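You operate a simulated robot arm through the tools that you are given. There is no shell and no other tool.

The job below is to be done with a simulated robot arm. You get a single attempt, and the scene is never put back.

TASK
Load the POWER board, latch the frame down and print it.
Fine: carrier on the pins; one stroke; leave the knobs, clamps, cartridge clip and the other boards as they are.

It is judged by the outcome, as a careful person would: the job done as asked, and still so three seconds after it is handed in. It fails if anything else is knocked over, pushed out of place, dropped, spilled or broken.

THE ROBOT
A 6-joint arm with a two-finger gripper, fixed in place. Base frame: the origin is at the foot of the arm, x ahead of it, y to its left, z up. Lengths are in mm, angles in rad, forces in N, time in s.
It reaches about 1298 mm from its shoulder. Its first joint turns from -2.601 to 2.601 rad. Payload 1.57 kg.
The TCP is the grasp point between the finger pads, 21 mm short of the fingertips. In the tool frame z runs along the fingers and y along their closing line. Largest opening 70 mm; the body of the gripper starts 50 mm behind the TCP.
Orientation is told as [roll, pitch, yaw] about the base's x, y, z axes, in that order, counted from this pose: with the fingers straight down and closing along the base's y, the tool's x points along the base's -x, its y along +y and its z along -z.

THE INTERFACE
- The arm moves only by the tool jog_arm. Its argument "increments" is a list of rows, each a list of 7 numbers: the turn, a rotation vector about the tool's x, y, z in units of 6 degrees (1.0 is 6 degrees), then the shift along the tool's x, y, z in units of 40 mm (1.0 is 40 mm), then the gripper command, from -1 (shut) to 1 (fully open), values between in proportion. In form: [[rx, ry, rz, dx, dy, dz, claw], ...]. A call has 1 to 20 rows; each row shifts and turns the commanded pose from where the row before left it, along the tool's axes as they then stand. A call with a number of a shift or a turn outside -1 to 1 is refused whole. Rows are played at 5 a second. More than 50 mm and 0.15 rad between two rows, or a gripper value outside its range, and nothing of the call is played. Where a pose cannot be reached the arm comes as near as it can. A force on the tool above 90 N (or 10 N above the force at the start of the call, whichever is more), or a blocked arm, ends the call early, and 0.2 s more pass. The fingers move at their own pace and stop on an object; they squeeze with about 30 N. The grip force told is the motor's: it shows also when the fingers shut on nothing. Time passes only in rows, and 0.2 s behind the last, so rows that do not move let the fingers close. The reply holds the time, the measured pose of the TCP, the force on the tool along the base axes, the opening and the grip force, in the units named above and with some noise, with the torque about the TCP (base axes, N m) and any sound that the robot's microphone picked up, and new pictures: "views" is both (left out), scene, wrist or none.
- Cameras (640 x 400 px; columns grow to the right, rows downward): "scene" is fixed at [220.1, 499.4, 1632.9]; the picture's right is [0.48, -0.87, 0.00], its down [-0.74, -0.41, -0.53] and it looks along [0.46, 0.25, -0.85] (base axes); focal length 214 px, centre (320, 200). "wrist" rides on the gripper at [79, 4, -81] in the tool frame; the picture's right is [-0.05, 1.00, 0.00], its down [-0.67, -0.04, -0.74] and it looks along [-0.74, -0.04, 0.67] (tool axes); focal length 256 px, centre (320, 200). There is no depth. A picture from a camera that has moved, and an enlarged one, comes with that camera's place and axes in the base frame and with its lens.
- raise_lower(by): slides the trunk up (or, below 0, down) by that many mm; the arm rides with it, the base frame stays. It gives what a move gives, with no picture.
- zoom(camera, box): a new picture of the part [left, top, right, bottom] of that camera's present view, enlarged. It takes no simulated time.
- close_job(): hands the job in; it is judged then, once.

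Places have to be worked out from the pictures, the camera data and where the tool is seen. Open the gripper and draw the arm clear of the work before you hand the job in, unless the task says otherwise.

The tools are called after "Request:" as a command line: name --pt "numbers of a row" for each row, then --argument value for the rest, lists and objects as JSON in quotes. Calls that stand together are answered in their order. jog_arm: Moves the arm, as the interface text tells. Its arguments: {"type":"object","properties":{"increments":{"type":"array","items":{"type":"array","items":{"type":"number"}}},"views":{"type":"string","enum":["both","scene","wrist","none"]}},"required":["increments"]} The other tools are called the same way: raise_lower (by) slides the trunk up or down; zoom (camera, box) takes an enlarged picture of a part of a camera's view; close_job () hands the job in.

At the start:

```text
t: 0.0
ee_pos: [509.6, 442.4, 1283.2]
tool_rot: [0.002, 0.0, 0.0]
wrist_force: [-0.4, 0.1, 0.2]
wrist_torque: [-0.02, -0.03, 0.0]
grip_width: 70.1
finger_force: 0.0
trunk travel left (down, up): [-965.0, 5.0]
```

scene: 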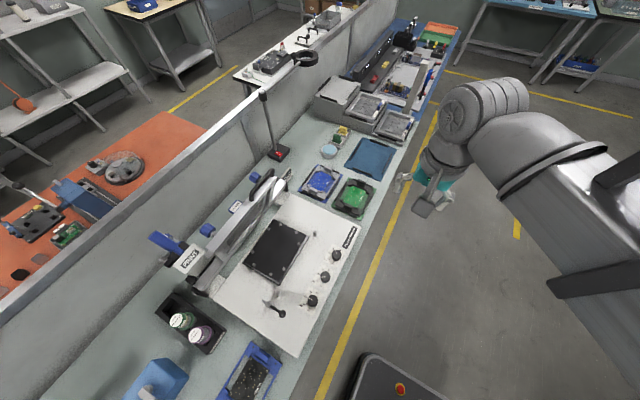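
wrist: 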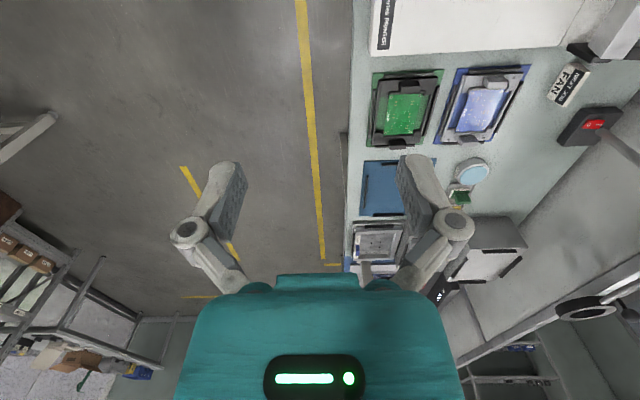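

I start by looking closer at the bench to identify the boards, printer frame, pins and latch.

Request:
zoom --camera "scene" --box '[140, 150, 380, 300]'

Request:
zoom --camera "scene" --box '[280, 130, 400, 230]'

Request:
zoom --camera "scene" --box '[200, 210, 380, 330]'

Request:
zoom --camera "wrist" --box '[340, 0, 640, 200]'

Request:
zoom --camera "scene" --box '[120, 160, 300, 300]'

Request:
zoom --camera "scene" --box '[310, 20, 470, 150]'

```text
2.67 times, centred on (260, 225) of scene
camera zoom: at [220.1, 499.4, 1632.9], right [0.48, -0.87, 0.0], down [-0.74, -0.41, -0.53], along [0.46, 0.25, -0.85], focal length 572 px, centre (480, 133)
```

zoom: 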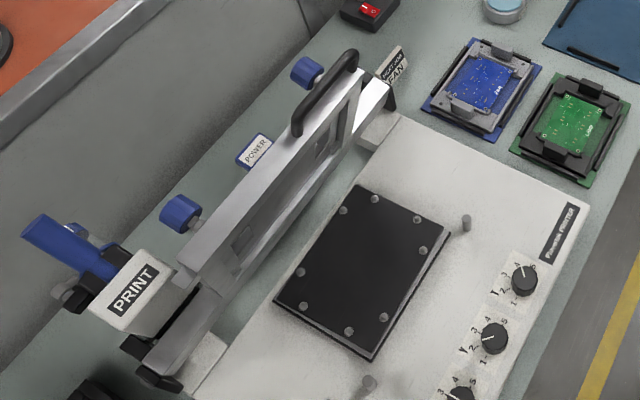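

```text
4.00 times, centred on (340, 180) of scene
camera zoom: at [220.1, 499.4, 1632.9], right [0.48, -0.87, 0.0], down [-0.74, -0.41, -0.53], along [0.46, 0.25, -0.85], focal length 858 px, centre (240, 280)
```

zoom: 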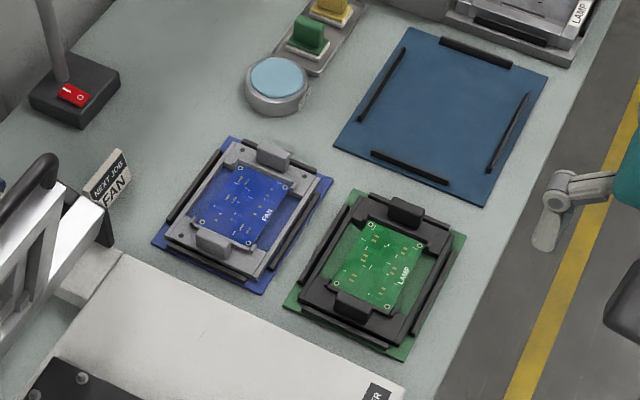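

```text
3.33 times, centred on (290, 270) of scene
camera zoom: at [220.1, 499.4, 1632.9], right [0.48, -0.87, 0.0], down [-0.74, -0.41, -0.53], along [0.46, 0.25, -0.85], focal length 715 px, centre (420, -33)
```

zoom: 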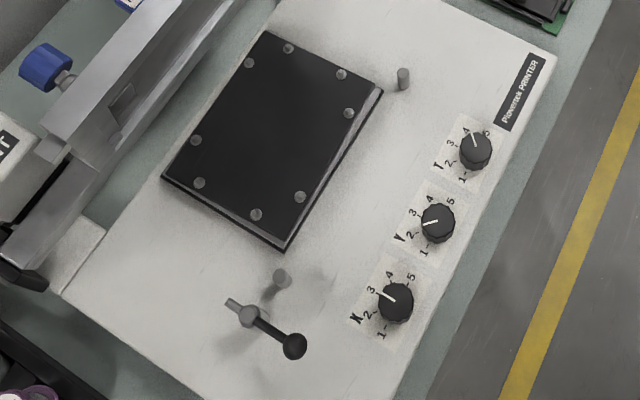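

```text
2.00 times, centred on (490, 100) of wrist
camera zoom: at [430.7, 447.6, 1363.8], right [0.05, 1.0, 0.0], down [0.67, -0.04, 0.74], along [0.74, -0.04, -0.67], focal length 512 px, centre (-20, 400)
```

zoom: 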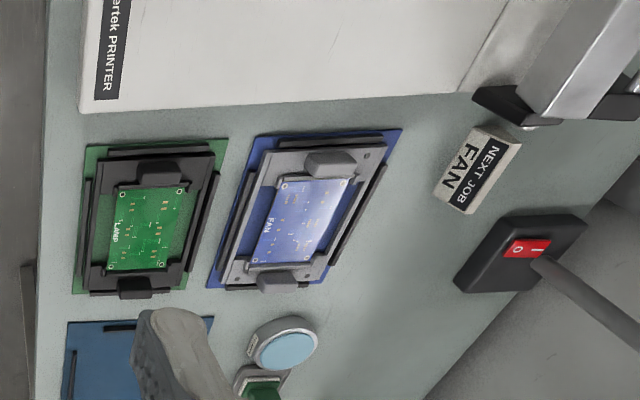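

```text
2.86 times, centred on (210, 230) of scene
camera zoom: at [220.1, 499.4, 1632.9], right [0.48, -0.87, 0.0], down [-0.74, -0.41, -0.53], along [0.46, 0.25, -0.85], focal length 613 px, centre (634, 114)
```

zoom: 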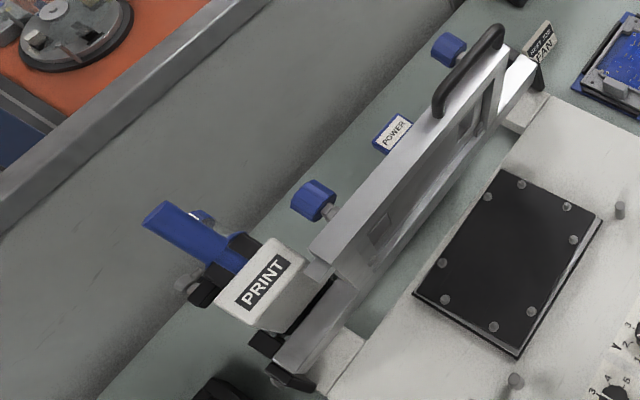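

```text
3.08 times, centred on (390, 85) of scene
camera zoom: at [220.1, 499.4, 1632.9], right [0.48, -0.87, 0.0], down [-0.74, -0.41, -0.53], along [0.46, 0.25, -0.85], focal length 660 px, centre (105, 554)
```

zoom: 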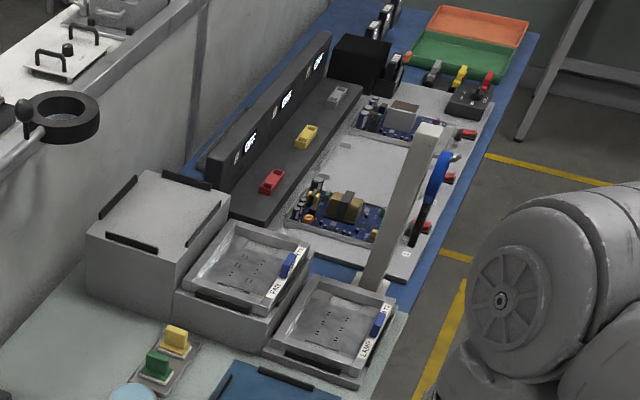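

Two boards so far read FAN and LAMP; I look for the POWER board elsewhere on the bench.

Request:
zoom --camera "scene" --box '[100, 270, 340, 400]'

Request:
zoom --camera "scene" --box '[0, 130, 180, 290]'

Request:
zoom --camera "scene" --box '[200, 320, 300, 400]'

Request:
zoom --camera "scene" --box '[210, 150, 310, 230]'

Request:
zoom --camera "scene" --box '[300, 60, 420, 150]'

```text
2.67 times, centred on (220, 335) of scene
camera zoom: at [220.1, 499.4, 1632.9], right [0.48, -0.87, 0.0], down [-0.74, -0.41, -0.53], along [0.46, 0.25, -0.85], focal length 572 px, centre (587, -160)
```

zoom: 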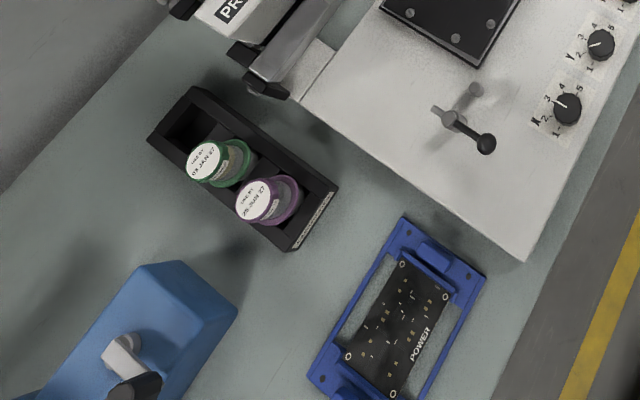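

```text
2.50 times, centred on (90, 210) of scene
camera zoom: at [220.1, 499.4, 1632.9], right [0.48, -0.87, 0.0], down [-0.74, -0.41, -0.53], along [0.46, 0.25, -0.85], focal length 536 px, centre (895, 175)
```

zoom: 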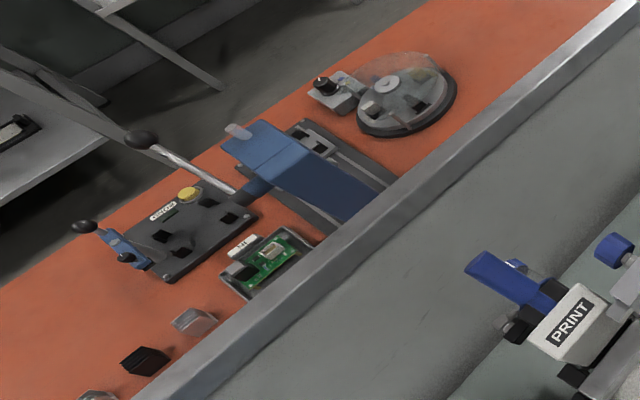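

```text
5.00 times, centred on (250, 360) of scene
camera zoom: at [220.1, 499.4, 1632.9], right [0.48, -0.87, 0.0], down [-0.74, -0.41, -0.53], along [0.46, 0.25, -0.85], focal length 1072 px, centre (670, -600)
```

zoom: 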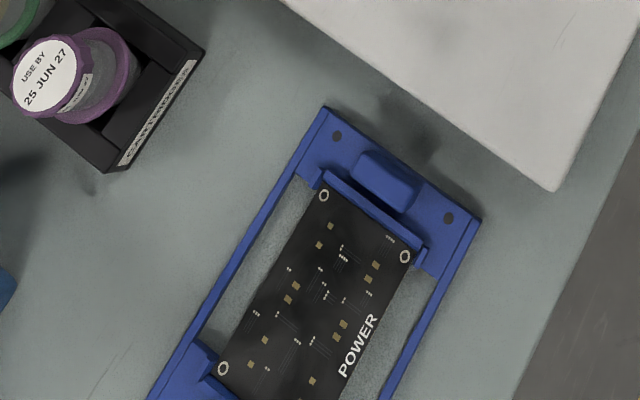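

```text
5.00 times, centred on (260, 190) of scene
camera zoom: at [220.1, 499.4, 1632.9], right [0.48, -0.87, 0.0], down [-0.74, -0.41, -0.53], along [0.46, 0.25, -0.85], focal length 1072 px, centre (620, 250)
```

zoom: 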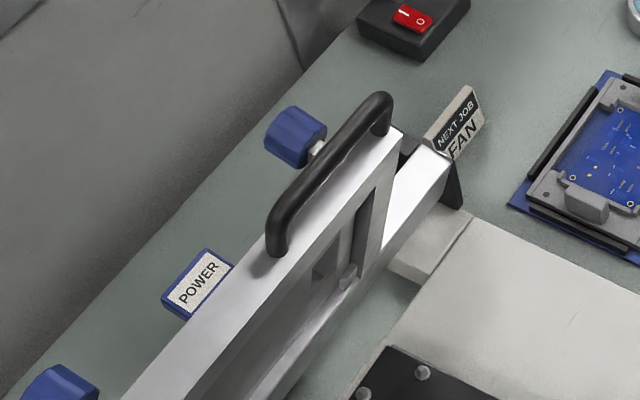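

```text
4.44 times, centred on (360, 105) of scene
camera zoom: at [220.1, 499.4, 1632.9], right [0.48, -0.87, 0.0], down [-0.74, -0.41, -0.53], along [0.46, 0.25, -0.85], focal length 953 px, centre (142, 622)
```

zoom: 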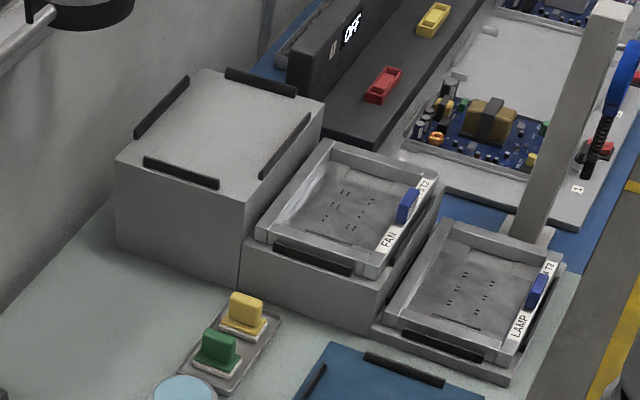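

The POWER board sits in a blue carrier at about x≈40, y≈616, the nest plate is at about (361, 741), and the POWER stencil is already in the raised frame. I'll yaw the tool 90° so the wrist camera faces the printer for closer views.

Request:
jog_arm --pt "0 0 -1 0 0 0 1" --pt "0 0 -1 0 0 0 1" --pt "0 0 -1 0 0 0 1" --pt "0 0 -1 0 0 0 1" --pt "0 0 -1 0 0 0 1" --pt "0 0 -1 0 0 0 1" --pt "0 0 -1 0 0 0 1" --pt "0 0 -1 0 0 0 1" --pt "0 0 -1 0 0 0 1" --pt "0 0 -1 0 0 0 1" --pt "0 0 -1 0 0 0 1" --pt "0 0 -1 0 0 0 1" --pt "0 0 -1 0 0 0 1" --pt "0 0 -1 0 0 0 1" --pt "0 0 -1 0 0 0 1" --views "both"

```text
t: 3.2
ee_pos: [509.5, 442.7, 1282.8]
tool_rot: [0.0, 0.0, 1.571]
wrist_force: [-1.0, -0.1, 0.5]
wrist_torque: [-0.04, 0.02, 0.02]
grip_width: 70.1
finger_force: 0.0
trunk travel left (down, up): [-965.0, 5.0]
camera wrist: at [505.4, 364.5, 1363.8], right [-1.0, 0.05, 0.0], down [0.03, 0.67, 0.74], along [0.04, 0.74, -0.67], focal length 256 px, centre (320, 200)
```

scene: 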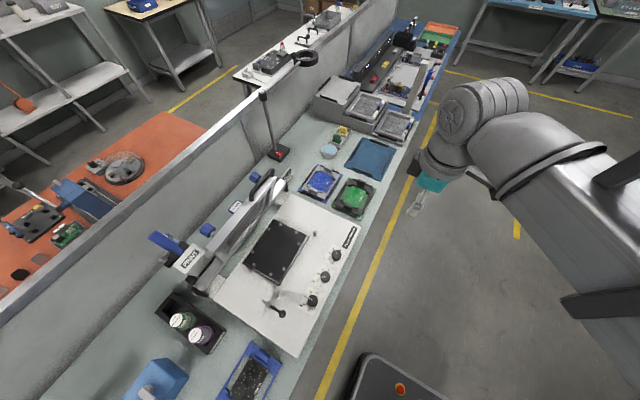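
wrist: 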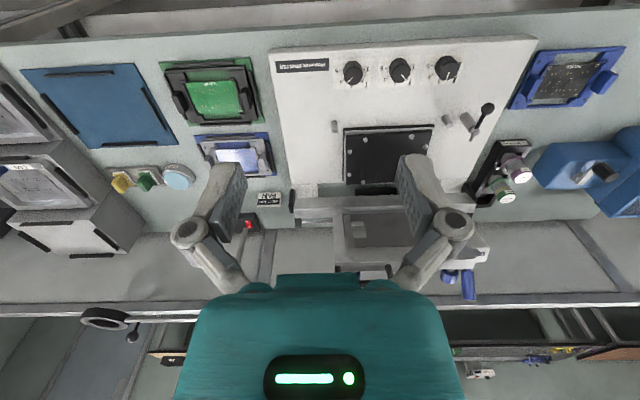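

Now I slide to face the printer centre at x≈350.

Request:
jog_arm --pt "0 0 0 0 1 0 1" --pt "0 0 0 0 1 0 1" --pt "0 0 0 0 1 0 1" --pt "0 0 0 0 1 0 1" --pt "0 0 0 0 0 1 1" --pt "0 0 0 0 0 1 1" --views "wrist"

Request:
zoom --camera "wrist" --box '[180, 20, 500, 220]'

Request:
zoom --camera "wrist" --box '[240, 140, 500, 320]'

```text
t: 4.6
ee_pos: [347.6, 439.9, 1284.8]
tool_rot: [0.0, 0.0, 1.57]
wrist_force: [0.2, -0.3, 0.2]
wrist_torque: [0.0, -0.04, -0.06]
grip_width: 70.0
finger_force: 0.0
out of reach, approached as far as the arm can: row 2, 5, 6
trunk travel left (down, up): [-965.0, 5.0]
camera wrist: at [342.6, 361.9, 1363.9], right [-1.0, 0.05, 0.0], down [0.04, 0.67, 0.74], along [0.04, 0.74, -0.67], focal length 256 px, centre (320, 200)
```

wrist: 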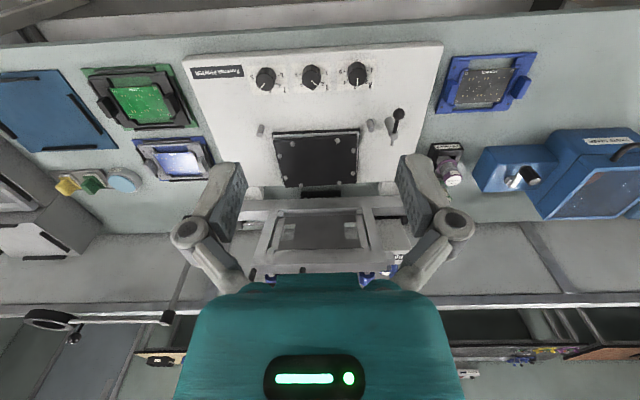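

```text
2.00 times, centred on (340, 120) of wrist
camera zoom: at [342.6, 361.9, 1363.9], right [-1.0, 0.05, 0.0], down [0.04, 0.67, 0.74], along [0.04, 0.74, -0.67], focal length 512 px, centre (280, 360)
```

zoom: 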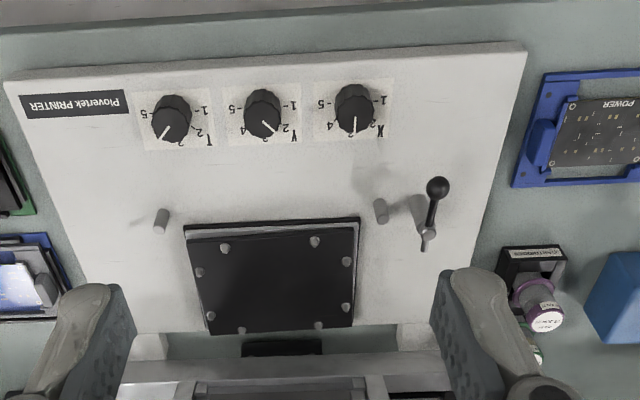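

```text
2.22 times, centred on (370, 230) of wrist
camera zoom: at [342.6, 361.9, 1363.9], right [-1.0, 0.05, 0.0], down [0.04, 0.67, 0.74], along [0.04, 0.74, -0.67], focal length 569 px, centre (209, 133)
```

zoom: 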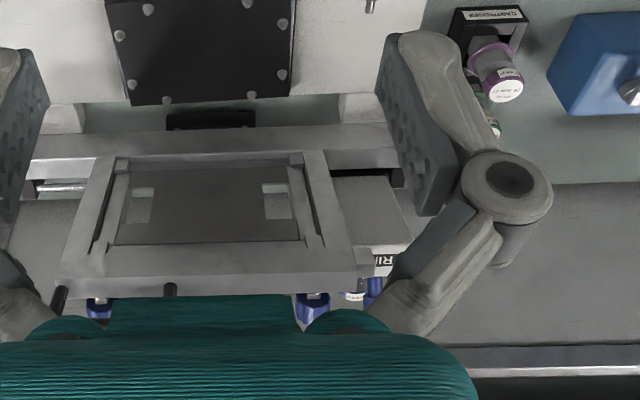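

The arm cannot go lower from this trunk height, so I lower the trunk and look again.

Request:
raise_lower --by -200

```text
t: 6.8
ee_pos: [347.6, 440.6, 1083.3]
tool_rot: [0.0, 0.001, 1.57]
wrist_force: [0.1, 0.6, -0.8]
wrist_torque: [0.02, 0.03, -0.02]
grip_width: 69.9
finger_force: 0.2
trunk travel left (down, up): [-765.0, 205.0]
```

Request:
jog_arm --pt "0 0 0 0 0 0 -1" --pt "0 0 0 0 0 0 -1" --pt "0 0 0 0 0 0 -1" --pt "0 0 0 0 0 0 -1" --views "both"

Request:
zoom --camera "wrist" --box '[150, 0, 510, 225]'

Request:
zoom --camera "wrist" --box '[330, 0, 570, 150]'

Request:
zoom --camera "wrist" --box '[200, 120, 440, 270]'

```text
t: 7.8
ee_pos: [347.1, 439.7, 1084.7]
tool_rot: [0.0, -0.001, 1.571]
wrist_force: [-0.2, 0.0, 0.4]
wrist_torque: [0.01, 0.01, 0.0]
grip_width: 0.0
finger_force: 28.7
trunk travel left (down, up): [-765.0, 205.0]
camera wrist: at [343.0, 361.9, 1163.8], right [-1.0, 0.05, 0.0], down [0.04, 0.67, 0.74], along [0.04, 0.74, -0.67], focal length 256 px, centre (320, 200)
```

scene: 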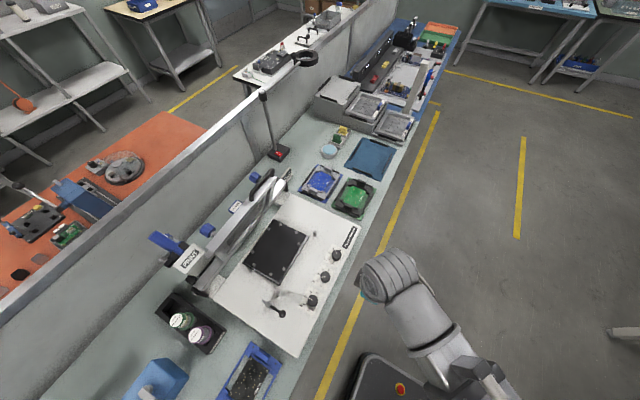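
wrist: 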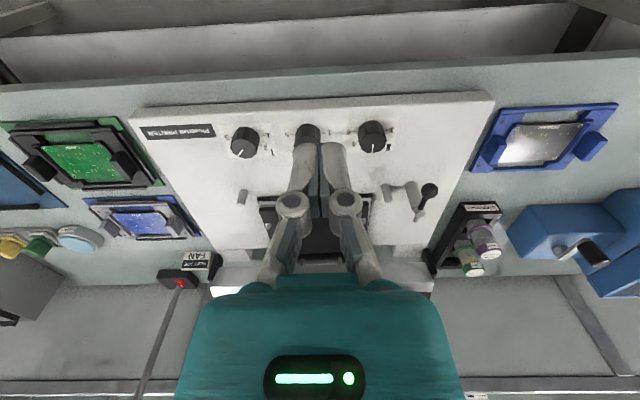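

```text
1.78 times, centred on (330, 112) of wrist
camera zoom: at [343.0, 361.9, 1163.8], right [-1.0, 0.05, 0.0], down [0.04, 0.67, 0.74], along [0.04, 0.74, -0.67], focal length 455 px, centre (302, 356)
```

zoom: 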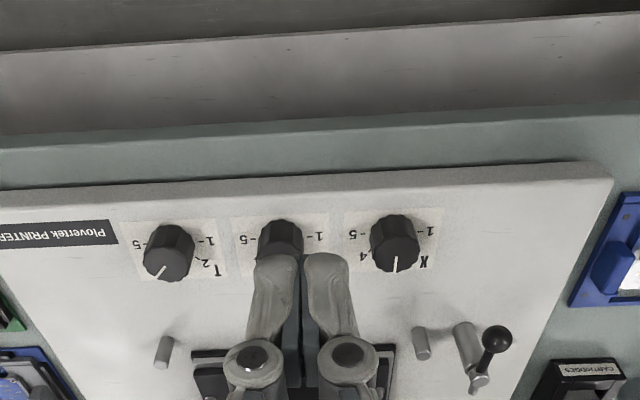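

```text
2.67 times, centred on (450, 75) of wrist
camera zoom: at [343.0, 361.9, 1163.8], right [-1.0, 0.05, 0.0], down [0.04, 0.67, 0.74], along [0.04, 0.74, -0.67], focal length 683 px, centre (-27, 533)
```

zoom: 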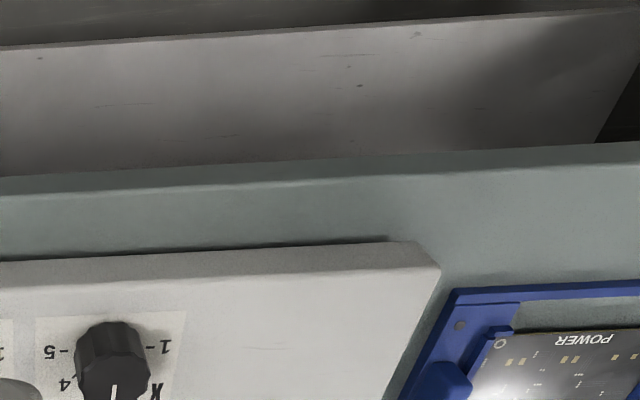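

```text
2.67 times, centred on (320, 195) of wrist
camera zoom: at [343.0, 361.9, 1163.8], right [-1.0, 0.05, 0.0], down [0.04, 0.67, 0.74], along [0.04, 0.74, -0.67], focal length 683 px, centre (320, 213)
```

zoom: 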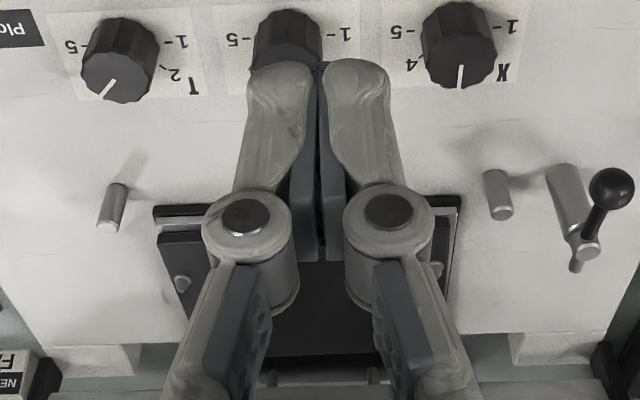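

Triangulating two wrist views puts the deck at about z≈866, the nest plate top at about 879 and the pin tops near 890. I move closer with the fingers open to read the pin pattern and latch.

Request:
jog_arm --pt "0 0 0 -0.75 -0.15 0.15 1" --pt "0 0 0 -0.75 -0.15 0.15 1" --pt "0 0 0 -0.75 -0.15 0.15 1" --pt "0 0 0 -0.75 -0.15 0.15 1" --views "wrist"

Request:
zoom --camera "wrist" --box '[200, 60, 440, 210]'

Request:
zoom --camera "wrist" --box '[380, 0, 620, 150]'

```text
t: 8.8
ee_pos: [374.3, 558.6, 1083.1]
tool_rot: [-0.001, 0.0, 1.57]
wrist_force: [0.1, -0.4, 0.5]
wrist_torque: [0.0, -0.02, 0.05]
grip_width: 69.9
finger_force: 0.1
out of reach, approached as far as the arm can: row 1, 2, 3, 4
trunk travel left (down, up): [-765.0, 205.0]
camera wrist: at [368.4, 480.5, 1163.7], right [-1.0, 0.05, 0.0], down [0.04, 0.67, 0.74], along [0.04, 0.74, -0.67], focal length 256 px, centre (320, 200)
```

wrist: 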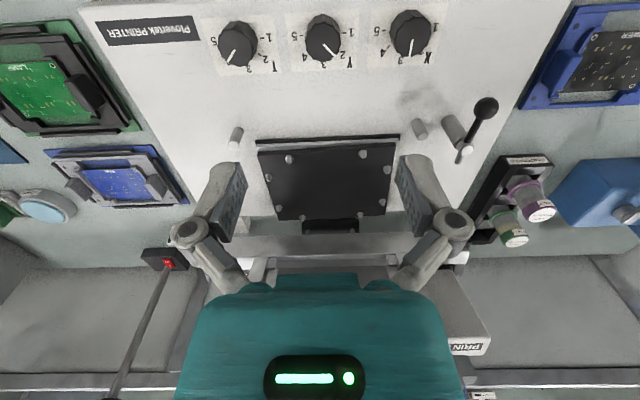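

```text
2.67 times, centred on (320, 135) of wrist
camera zoom: at [368.4, 480.5, 1163.7], right [-1.0, 0.05, 0.0], down [0.04, 0.67, 0.74], along [0.04, 0.74, -0.67], focal length 683 px, centre (320, 373)
```

zoom: 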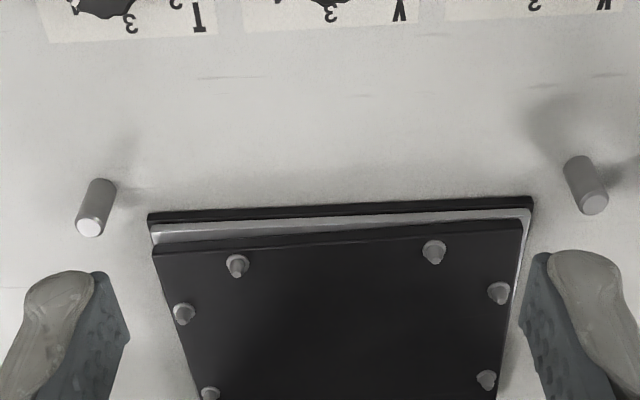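

```text
2.67 times, centred on (500, 75) of wrist
camera zoom: at [368.4, 480.5, 1163.7], right [-1.0, 0.05, 0.0], down [0.04, 0.67, 0.74], along [0.04, 0.74, -0.67], focal length 683 px, centre (-160, 533)
```

zoom: 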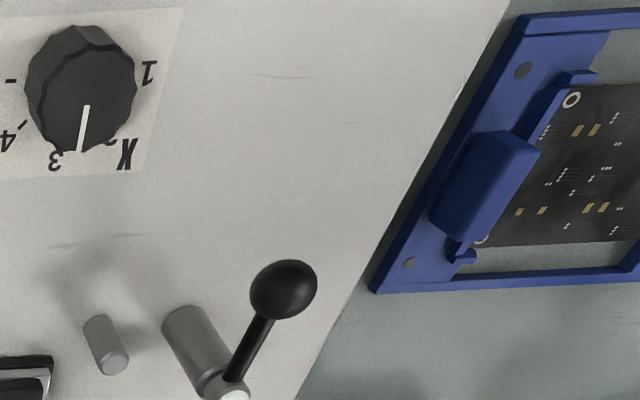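

The latch is a post with a ball-ended lever at the front-left of the deck, and the nest has eight tapered pins. The arm bottoms out again at z≈1083, so I raise the tool and lower the trunk further to gain downward reach.

Request:
jog_arm --pt "0 0 0 0 0 -1 1" --pt "0 0 0 0 0 -1 1" --pt "0 0 0 0 0 -1 1" --pt "0 0 0 0 0 -1 1" --pt "0 0 0 0 0 -1 1" --views "none"

```text
t: 10.0
ee_pos: [372.2, 557.3, 1084.0]
tool_rot: [0.001, 0.001, 1.571]
wrist_force: [-0.7, -0.1, -0.2]
wrist_torque: [-0.01, 0.03, 0.0]
grip_width: 70.2
finger_force: 0.1
out of reach, approached as far as the arm can: row 1, 2, 3, 4, 5
trunk travel left (down, up): [-765.0, 205.0]
```

Jogging in z has no effect either way at this height, so this looks like a planar arm whose height comes from the trunk. I raise the trunk a bit for a safe look at the PRINT unit and frame, sliding left.

Request:
raise_lower --by 120

Request:
jog_arm --pt "0 0 0 -0.25 0.86 0 1" --pt "0 0 0 -0.25 0.86 0 1" --pt "0 0 0 -0.25 0.86 0 1" --pt "0 0 0 -0.25 0.86 0 1" --pt "0 0 0 -0.25 0.86 0 1" --views "both"

Request:
zoom --camera "wrist" --box '[160, 60, 480, 260]'

```text
t: 11.5
ee_pos: [373.5, 558.7, 1202.8]
tool_rot: [0.0, 0.0, 1.571]
wrist_force: [1.0, 0.1, -0.1]
wrist_torque: [-0.02, 0.01, 0.01]
grip_width: 69.9
finger_force: 0.2
trunk travel left (down, up): [-885.0, 85.0]
```

```text
t: 12.7
ee_pos: [199.7, 606.2, 1203.1]
tool_rot: [0.001, 0.002, 1.57]
wrist_force: [-0.4, 0.5, -0.2]
wrist_torque: [-0.02, 0.01, 0.02]
grip_width: 70.3
finger_force: 0.1
trunk travel left (down, up): [-885.0, 85.0]
camera wrist: at [194.5, 528.2, 1283.9], right [-1.0, 0.05, 0.0], down [0.04, 0.67, 0.74], along [0.04, 0.74, -0.67], focal length 256 px, centre (320, 200)
```

scene: 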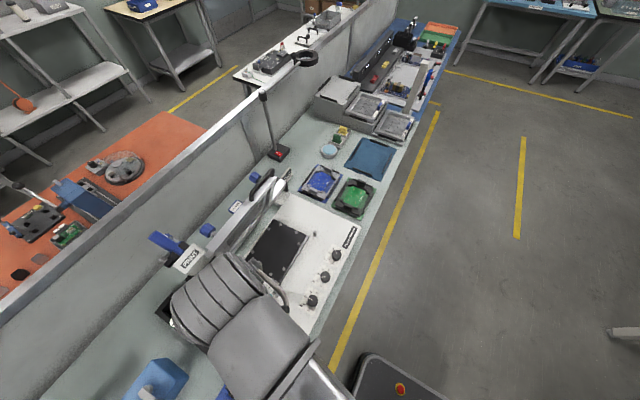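
wrist: 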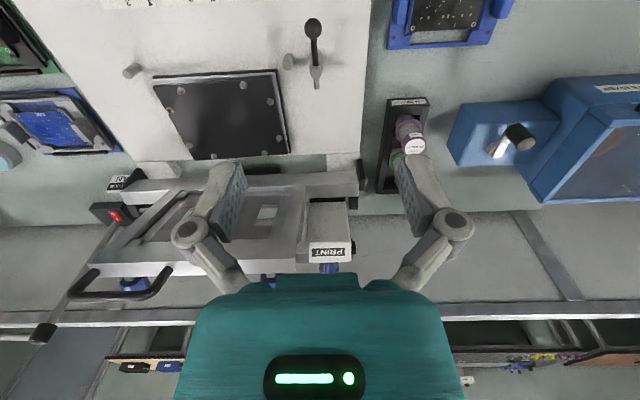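

```text
2.00 times, centred on (320, 160) of wrist
camera zoom: at [194.5, 528.2, 1283.9], right [-1.0, 0.05, 0.0], down [0.04, 0.67, 0.74], along [0.04, 0.74, -0.67], focal length 512 px, centre (320, 280)
```

zoom: 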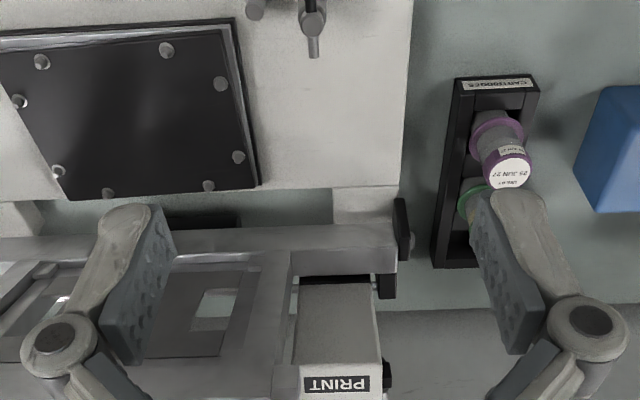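

I test whether a z jog does anything at all at this position.

Request:
jog_arm --pt "0 0 0 0 0 -0.5 1" --views "none"

Request:
jog_arm --pt "0 0 0 0 0 0.5 1" --pt "0 0 0 0 0 0.5 1" --views "none"

```text
t: 13.1
ee_pos: [198.2, 607.3, 1203.3]
tool_rot: [0.0, 0.0, 1.571]
wrist_force: [0.2, -0.1, -0.1]
wrist_torque: [0.01, 0.01, -0.01]
grip_width: 69.9
finger_force: 0.0
out of reach, approached as far as the arm can: row 1
trunk travel left (down, up): [-885.0, 85.0]
```

```text
t: 13.7
ee_pos: [199.0, 605.3, 1203.7]
tool_rot: [0.0, 0.0, 1.57]
wrist_force: [-0.4, 0.1, 0.6]
wrist_torque: [-0.03, -0.01, -0.01]
grip_width: 69.9
finger_force: 0.0
out of reach, approached as far as the arm can: row 1, 2
trunk travel left (down, up): [-885.0, 85.0]
```

Confirmed: height comes only from the trunk. I rotate back to yaw 0 and move to the left side to see the printer in profile.

Request:
jog_arm --pt "0 0 1 0 0 0 1" --pt "0 0 1 0 0 0 1" --pt "0 0 1 0 0 0 1" --pt "0 0 1 0 0 0 1" --pt "0 0 1 0 0 0 1" --pt "0 0 1 0 0 0 1" --pt "0 0 1 0 0 0 1" --pt "0 0 1 0 0 0 1" --pt "0 0 1 0 0 0 1" --pt "0 0 1 0 0 0 1" --pt "0 0 1 0 0 0 1" --pt "0 0 1 0 0 0 1" --pt "0 0 1 0 0 0 1" --pt "0 0 1 0 0 0 1" --pt "0 0 1 0 0 0 1" --views "wrist"

Request:
jog_arm --pt "0 0 0 0.8 0.5 0 1" --pt "0 0 0 0.8 0.5 0 1" --pt "0 0 0 0.8 0.5 0 1" --pt "0 0 0 0.8 0.5 0 1" --pt "0 0 0 0.8 0.5 0 1" --pt "0 0 0 0.8 0.5 0 1" --pt "0 0 0 0.8 0.5 0 1" --views "both"

Request:
zoom --camera "wrist" --box '[160, 60, 480, 260]'

```text
t: 16.9
ee_pos: [200.6, 606.8, 1203.2]
tool_rot: [-0.001, -0.002, -0.001]
wrist_force: [-0.2, 0.5, -0.3]
wrist_torque: [-0.03, 0.01, -0.02]
grip_width: 70.0
finger_force: 0.0
trunk travel left (down, up): [-885.0, 85.0]
camera wrist: at [122.0, 611.7, 1283.8], right [0.06, 1.0, 0.0], down [0.67, -0.04, 0.74], along [0.74, -0.04, -0.67], focal length 256 px, centre (320, 200)
```

wrist: 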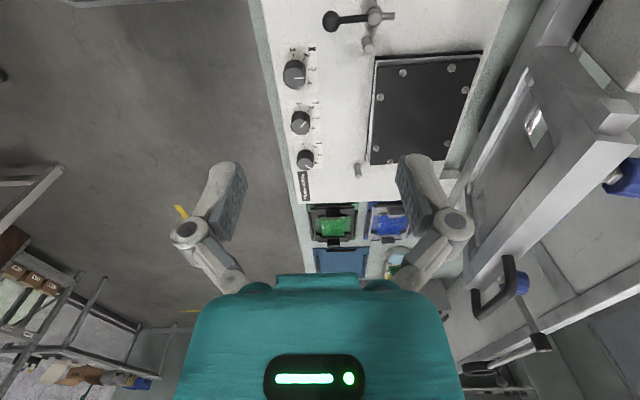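

```text
t: 18.5
ee_pos: [-24.0, 743.0, 1202.4]
tool_rot: [0.0, 0.0, 0.002]
wrist_force: [-0.4, 0.4, -0.2]
wrist_torque: [0.0, -0.01, -0.03]
grip_width: 70.0
finger_force: 0.0
trunk travel left (down, up): [-885.0, 85.0]
camera wrist: at [-103.6, 747.6, 1283.5], right [0.05, 1.0, 0.0], down [0.67, -0.04, 0.75], along [0.74, -0.04, -0.67], focal length 256 px, centre (320, 200)
```

scene: 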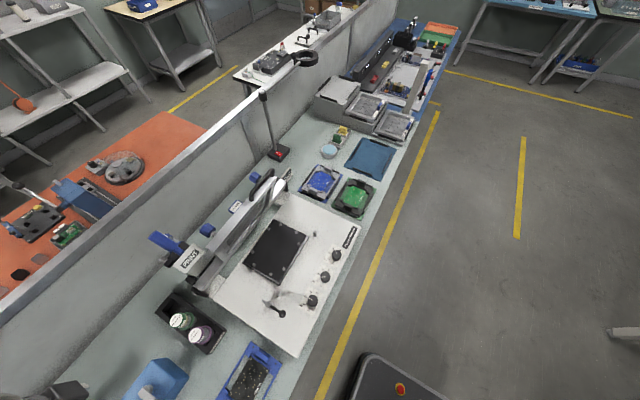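
wrist: 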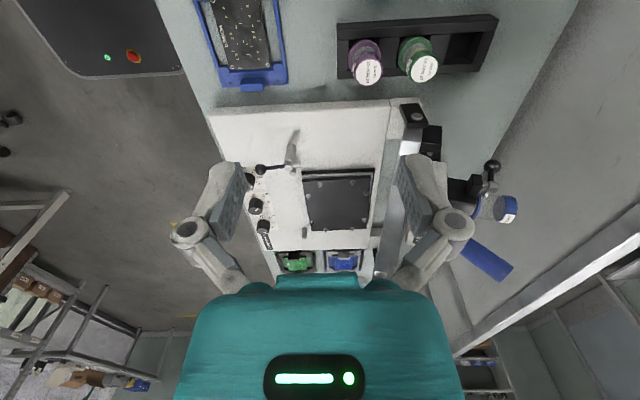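

```text
2.00 times, centred on (320, 160) of wrist
camera zoom: at [-103.6, 747.6, 1283.5], right [0.05, 1.0, 0.0], down [0.67, -0.04, 0.75], along [0.74, -0.04, -0.67], focal length 512 px, centre (320, 280)
```

zoom: 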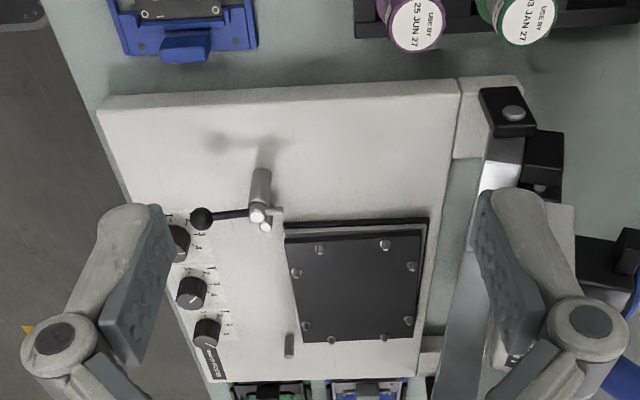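

The frame leans forward, with its handle at about (497, 807, 1155), and the PRINT head rides at its left side with a blue handle. I move further back to see the head better.

Request:
jog_arm --pt "0 0 0 0 0.9 0 1" --pt "0 0 0 0 0.9 0 1" --pt "0 0 0 0 0.9 0 1" --pt "0 0 0 0 0.9 0 1" --views "both"

Request:
zoom --camera "wrist" --box '[220, 60, 480, 222]'

Request:
zoom --camera "wrist" --box '[260, 100, 420, 280]'

```text
t: 19.5
ee_pos: [-22.6, 889.8, 1202.5]
tool_rot: [0.0, 0.0, -0.001]
wrist_force: [0.1, 0.0, -0.9]
wrist_torque: [0.02, -0.02, -0.01]
grip_width: 70.0
finger_force: 0.0
trunk travel left (down, up): [-885.0, 85.0]
camera wrist: at [-101.9, 895.0, 1283.2], right [0.05, 1.0, 0.0], down [0.67, -0.03, 0.75], along [0.74, -0.04, -0.67], focal length 256 px, centre (320, 200)
```

scene: 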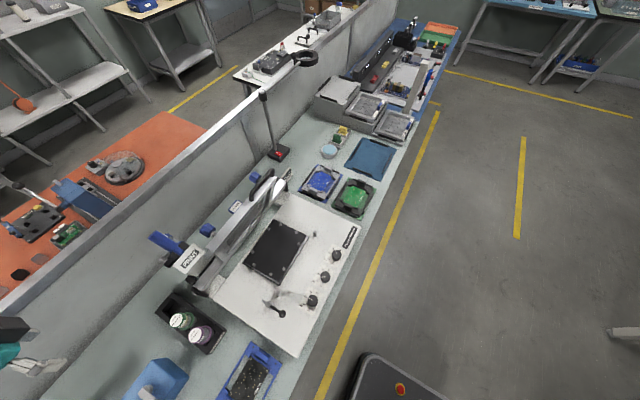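
wrist: 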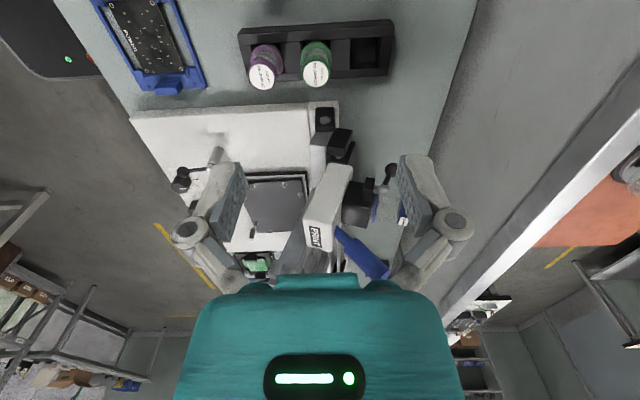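

```text
2.46 times, centred on (350, 141) of wrist
camera zoom: at [-101.9, 895.0, 1283.2], right [0.05, 1.0, 0.0], down [0.67, -0.03, 0.75], along [0.74, -0.04, -0.67], focal length 630 px, centre (246, 345)
```

zoom: 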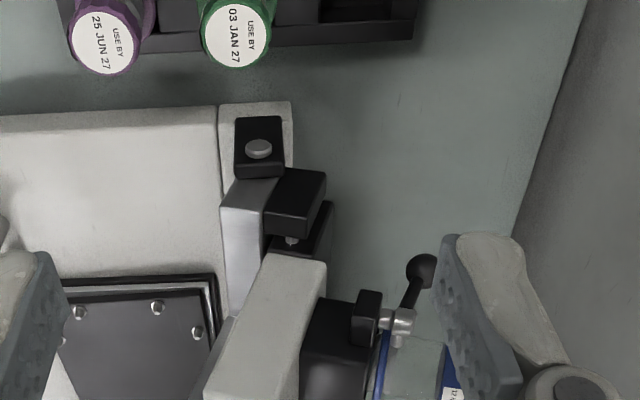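

```text
2.22 times, centred on (340, 190) of wrist
camera zoom: at [-101.9, 895.0, 1283.2], right [0.05, 1.0, 0.0], down [0.67, -0.03, 0.75], along [0.74, -0.04, -0.67], focal length 569 px, centre (276, 222)
```

zoom: 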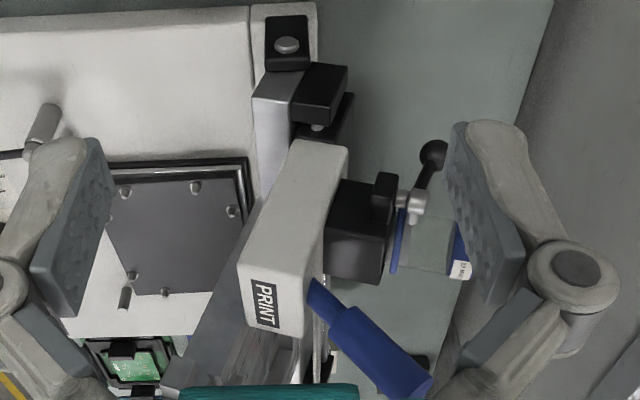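

The head is a bridge carrying the cartridge, with a blue handle normal to the frame, so the stroke is along x once the frame is closed. I now move the arm out where the scene camera can show its wrist profile, to judge clearances against the open frame.

Request:
jog_arm --pt "0 0 0 -0.62 -0.75 0 1" --pt "0 0 0 -0.62 -0.75 0 1" --pt "0 0 0 -0.62 -0.75 0 1" --pt "0 0 0 -0.62 -0.75 0 1" --pt "0 0 0 -0.62 -0.75 0 1" --pt "0 0 0 -0.62 -0.75 0 1" --pt "0 0 0 -0.62 -0.75 0 1" --pt "0 0 0 -0.62 -0.75 0 1" --pt "0 0 0 -0.62 -0.75 0 1" --pt "0 0 0 -0.62 -0.75 0 1" --pt "0 0 0 -0.62 -0.75 0 1" --pt "0 0 0 -0.62 -0.75 0 1" --pt "0 0 0 -0.62 -0.75 0 1" --views "none"

Request:
jog_arm --pt "0 0 0 -0.83 -0.5 0 1" --pt "0 0 0 -0.83 -0.5 0 1" --pt "0 0 0 -0.83 -0.5 0 1" --pt "0 0 0 -0.83 -0.5 0 1" --pt "0 0 0 -0.83 -0.5 0 1" --pt "0 0 0 -0.83 -0.5 0 1" --pt "0 0 0 -0.83 -0.5 0 1" --pt "0 0 0 -0.83 -0.5 0 1" --views "scene"

Request:
zoom --camera "scene" --box '[380, 120, 620, 320]'

```text
t: 22.3
ee_pos: [297.5, 498.9, 1202.6]
tool_rot: [0.0, -0.001, 0.001]
wrist_force: [0.2, 0.9, 0.3]
wrist_torque: [-0.02, -0.03, -0.01]
grip_width: 70.1
finger_force: 0.0
out of reach, approached as far as the arm can: row 11, 12
trunk travel left (down, up): [-885.0, 85.0]
```

```text
t: 24.1
ee_pos: [565.2, 341.1, 1203.3]
tool_rot: [0.001, -0.001, 0.0]
wrist_force: [0.1, -0.8, -0.3]
wrist_torque: [-0.03, 0.0, 0.0]
grip_width: 70.0
finger_force: 0.1
trunk travel left (down, up): [-885.0, 85.0]
```

scene: 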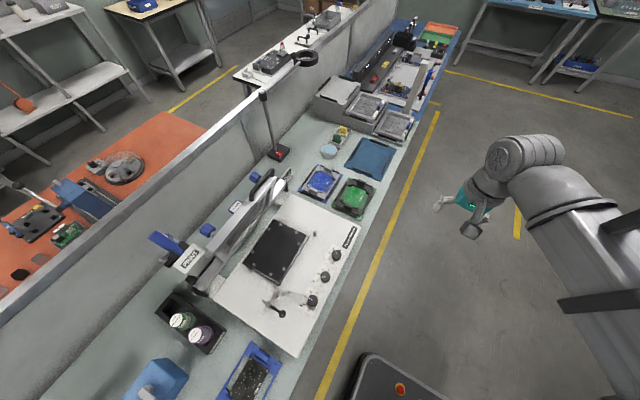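

```text
2.00 times, centred on (500, 220) of scene
camera zoom: at [220.1, 499.4, 1632.9], right [0.48, -0.87, 0.0], down [-0.74, -0.41, -0.53], along [0.46, 0.25, -0.85], focal length 429 px, centre (-40, 160)
```

zoom: 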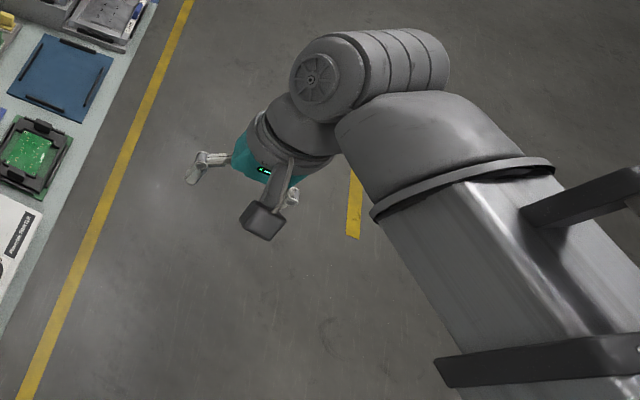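

The wrist column is roughly 40–45 mm in radius, topped by a drum about 150–210 mm above the TCP, so clearance to the leaning frame will be tight. Next I inspect the POWER carrier's lugs and holes closely.

Request:
jog_arm --pt "0 0 0 0.978 0.376 0 1" --pt "0 0 0 0.978 0.376 0 1" --pt "0 0 0 0.978 0.376 0 1" --pt "0 0 0 0.978 0.376 0 1" --pt "0 0 0 0.978 0.376 0 1" --pt "0 0 0 0.978 0.376 0 1" --pt "0 0 0 0.978 0.376 0 1" --pt "0 0 0 0.978 0.376 0 1" --pt "0 0 0 0.978 0.376 0 1" --pt "0 0 0 0.978 0.376 0 1" --pt "0 0 0 0.978 0.376 0 1" --pt "0 0 0 0.978 0.376 0 1" --pt "0 0 0 0.978 0.376 0 1" --pt "0 0 0 0.978 0.376 0 1" --pt "0 0 0 0.978 0.376 0 1" --pt "0 0 0 0.978 0.376 0 1" --pt "0 0 0 0.978 0.376 0 1" --views "both"

Request:
zoom --camera "wrist" --box '[200, 40, 440, 190]'

```text
t: 27.7
ee_pos: [-99.5, 595.4, 1203.7]
tool_rot: [0.0, 0.001, 0.001]
wrist_force: [-1.0, 0.7, -0.5]
wrist_torque: [0.0, -0.02, 0.01]
grip_width: 70.1
finger_force: 0.1
trunk travel left (down, up): [-885.0, 85.0]
camera wrist: at [-179.1, 601.3, 1283.6], right [0.05, 1.0, 0.0], down [0.67, -0.04, 0.75], along [0.74, -0.04, -0.67], focal length 256 px, centre (320, 200)
```

scene: 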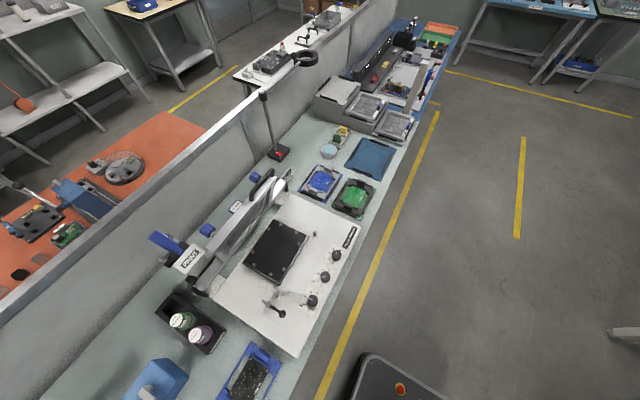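
wrist: 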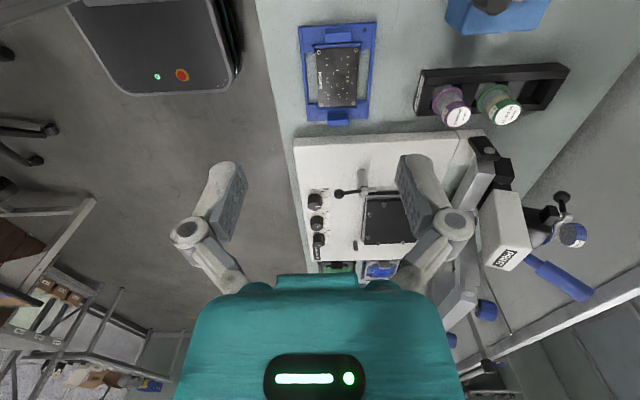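

```text
2.67 times, centred on (320, 115) of wrist
camera zoom: at [-179.1, 601.3, 1283.6], right [0.05, 1.0, 0.0], down [0.67, -0.04, 0.75], along [0.74, -0.04, -0.67], focal length 683 px, centre (320, 427)
```

zoom: 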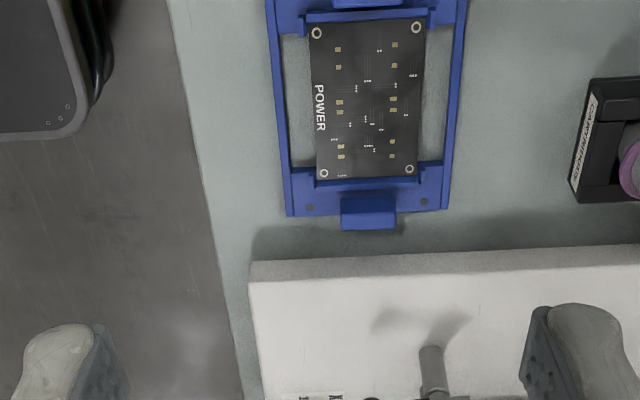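

Zooming in on the carrier from this view.

Request:
zoom --camera "wrist" --box '[270, 10, 410, 135]'

Request:
zoom --camera "wrist" --box '[420, 130, 620, 330]'

Request:
raise_lower --by -140

Request:
jog_arm --pt "0 0 0 0.8 0.5 0 1" --views "wrist"

Request:
zoom --camera "wrist" --box '[220, 10, 420, 160]'

```text
3.20 times, centred on (340, 72) of wrist
camera zoom: at [-179.1, 601.3, 1283.6], right [0.05, 1.0, 0.0], down [0.67, -0.04, 0.75], along [0.74, -0.04, -0.67], focal length 819 px, centre (256, 608)
```

zoom: 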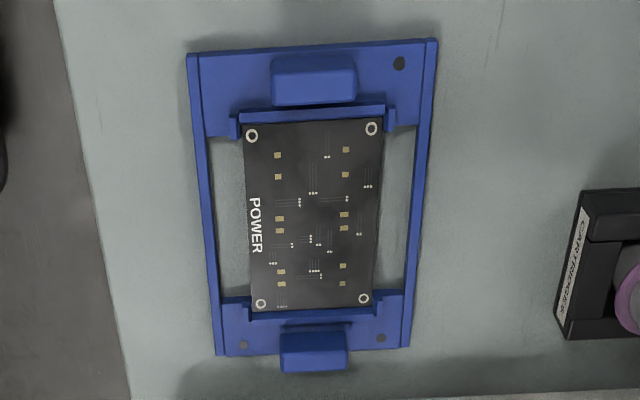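

```text
2.00 times, centred on (520, 230) of wrist
camera zoom: at [-179.1, 601.3, 1283.6], right [0.05, 1.0, 0.0], down [0.67, -0.04, 0.75], along [0.74, -0.04, -0.67], focal length 512 px, centre (-80, 140)
```

zoom: 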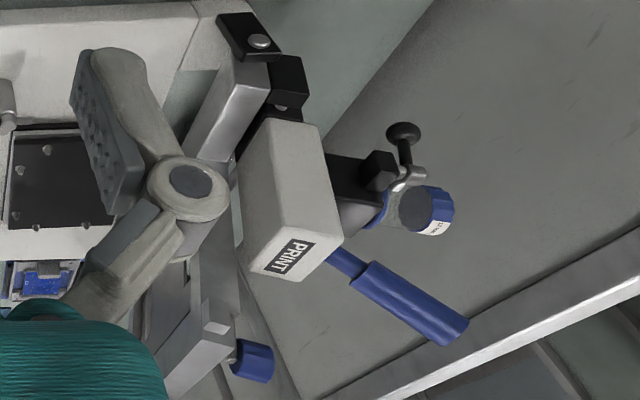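

```text
t: 29.3
ee_pos: [-98.7, 594.9, 1063.3]
tool_rot: [0.001, -0.001, 0.0]
wrist_force: [0.5, -0.6, 0.4]
wrist_torque: [-0.02, -0.02, -0.02]
grip_width: 70.2
finger_force: 0.0
trunk travel left (down, up): [-745.0, 225.0]
```

```text
t: 29.7
ee_pos: [-128.2, 616.2, 1063.2]
tool_rot: [0.0, -0.001, -0.001]
wrist_force: [0.2, 0.1, -0.5]
wrist_torque: [0.01, 0.03, 0.01]
grip_width: 70.1
finger_force: 0.0
trunk travel left (down, up): [-745.0, 225.0]
camera wrist: at [-208.0, 620.8, 1143.7], right [0.05, 1.0, 0.0], down [0.67, -0.04, 0.75], along [0.74, -0.04, -0.67], focal length 256 px, centre (320, 200)
```

wrist: 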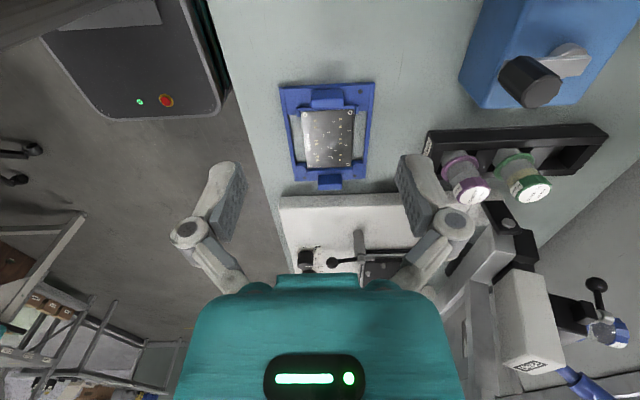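

```text
2.67 times, centred on (320, 85) of wrist
camera zoom: at [-208.0, 620.8, 1143.7], right [0.05, 1.0, 0.0], down [0.67, -0.04, 0.75], along [0.74, -0.04, -0.67], focal length 683 px, centre (320, 507)
```

zoom: 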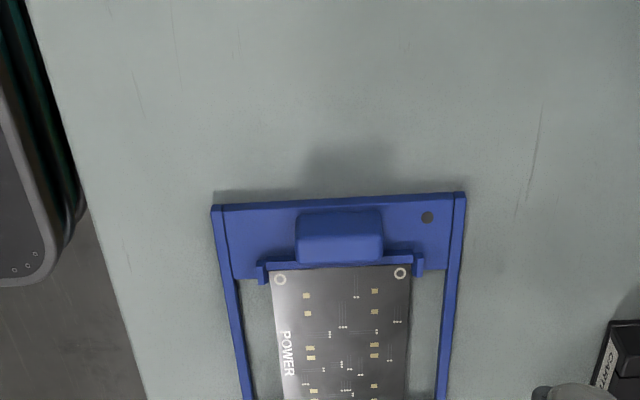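

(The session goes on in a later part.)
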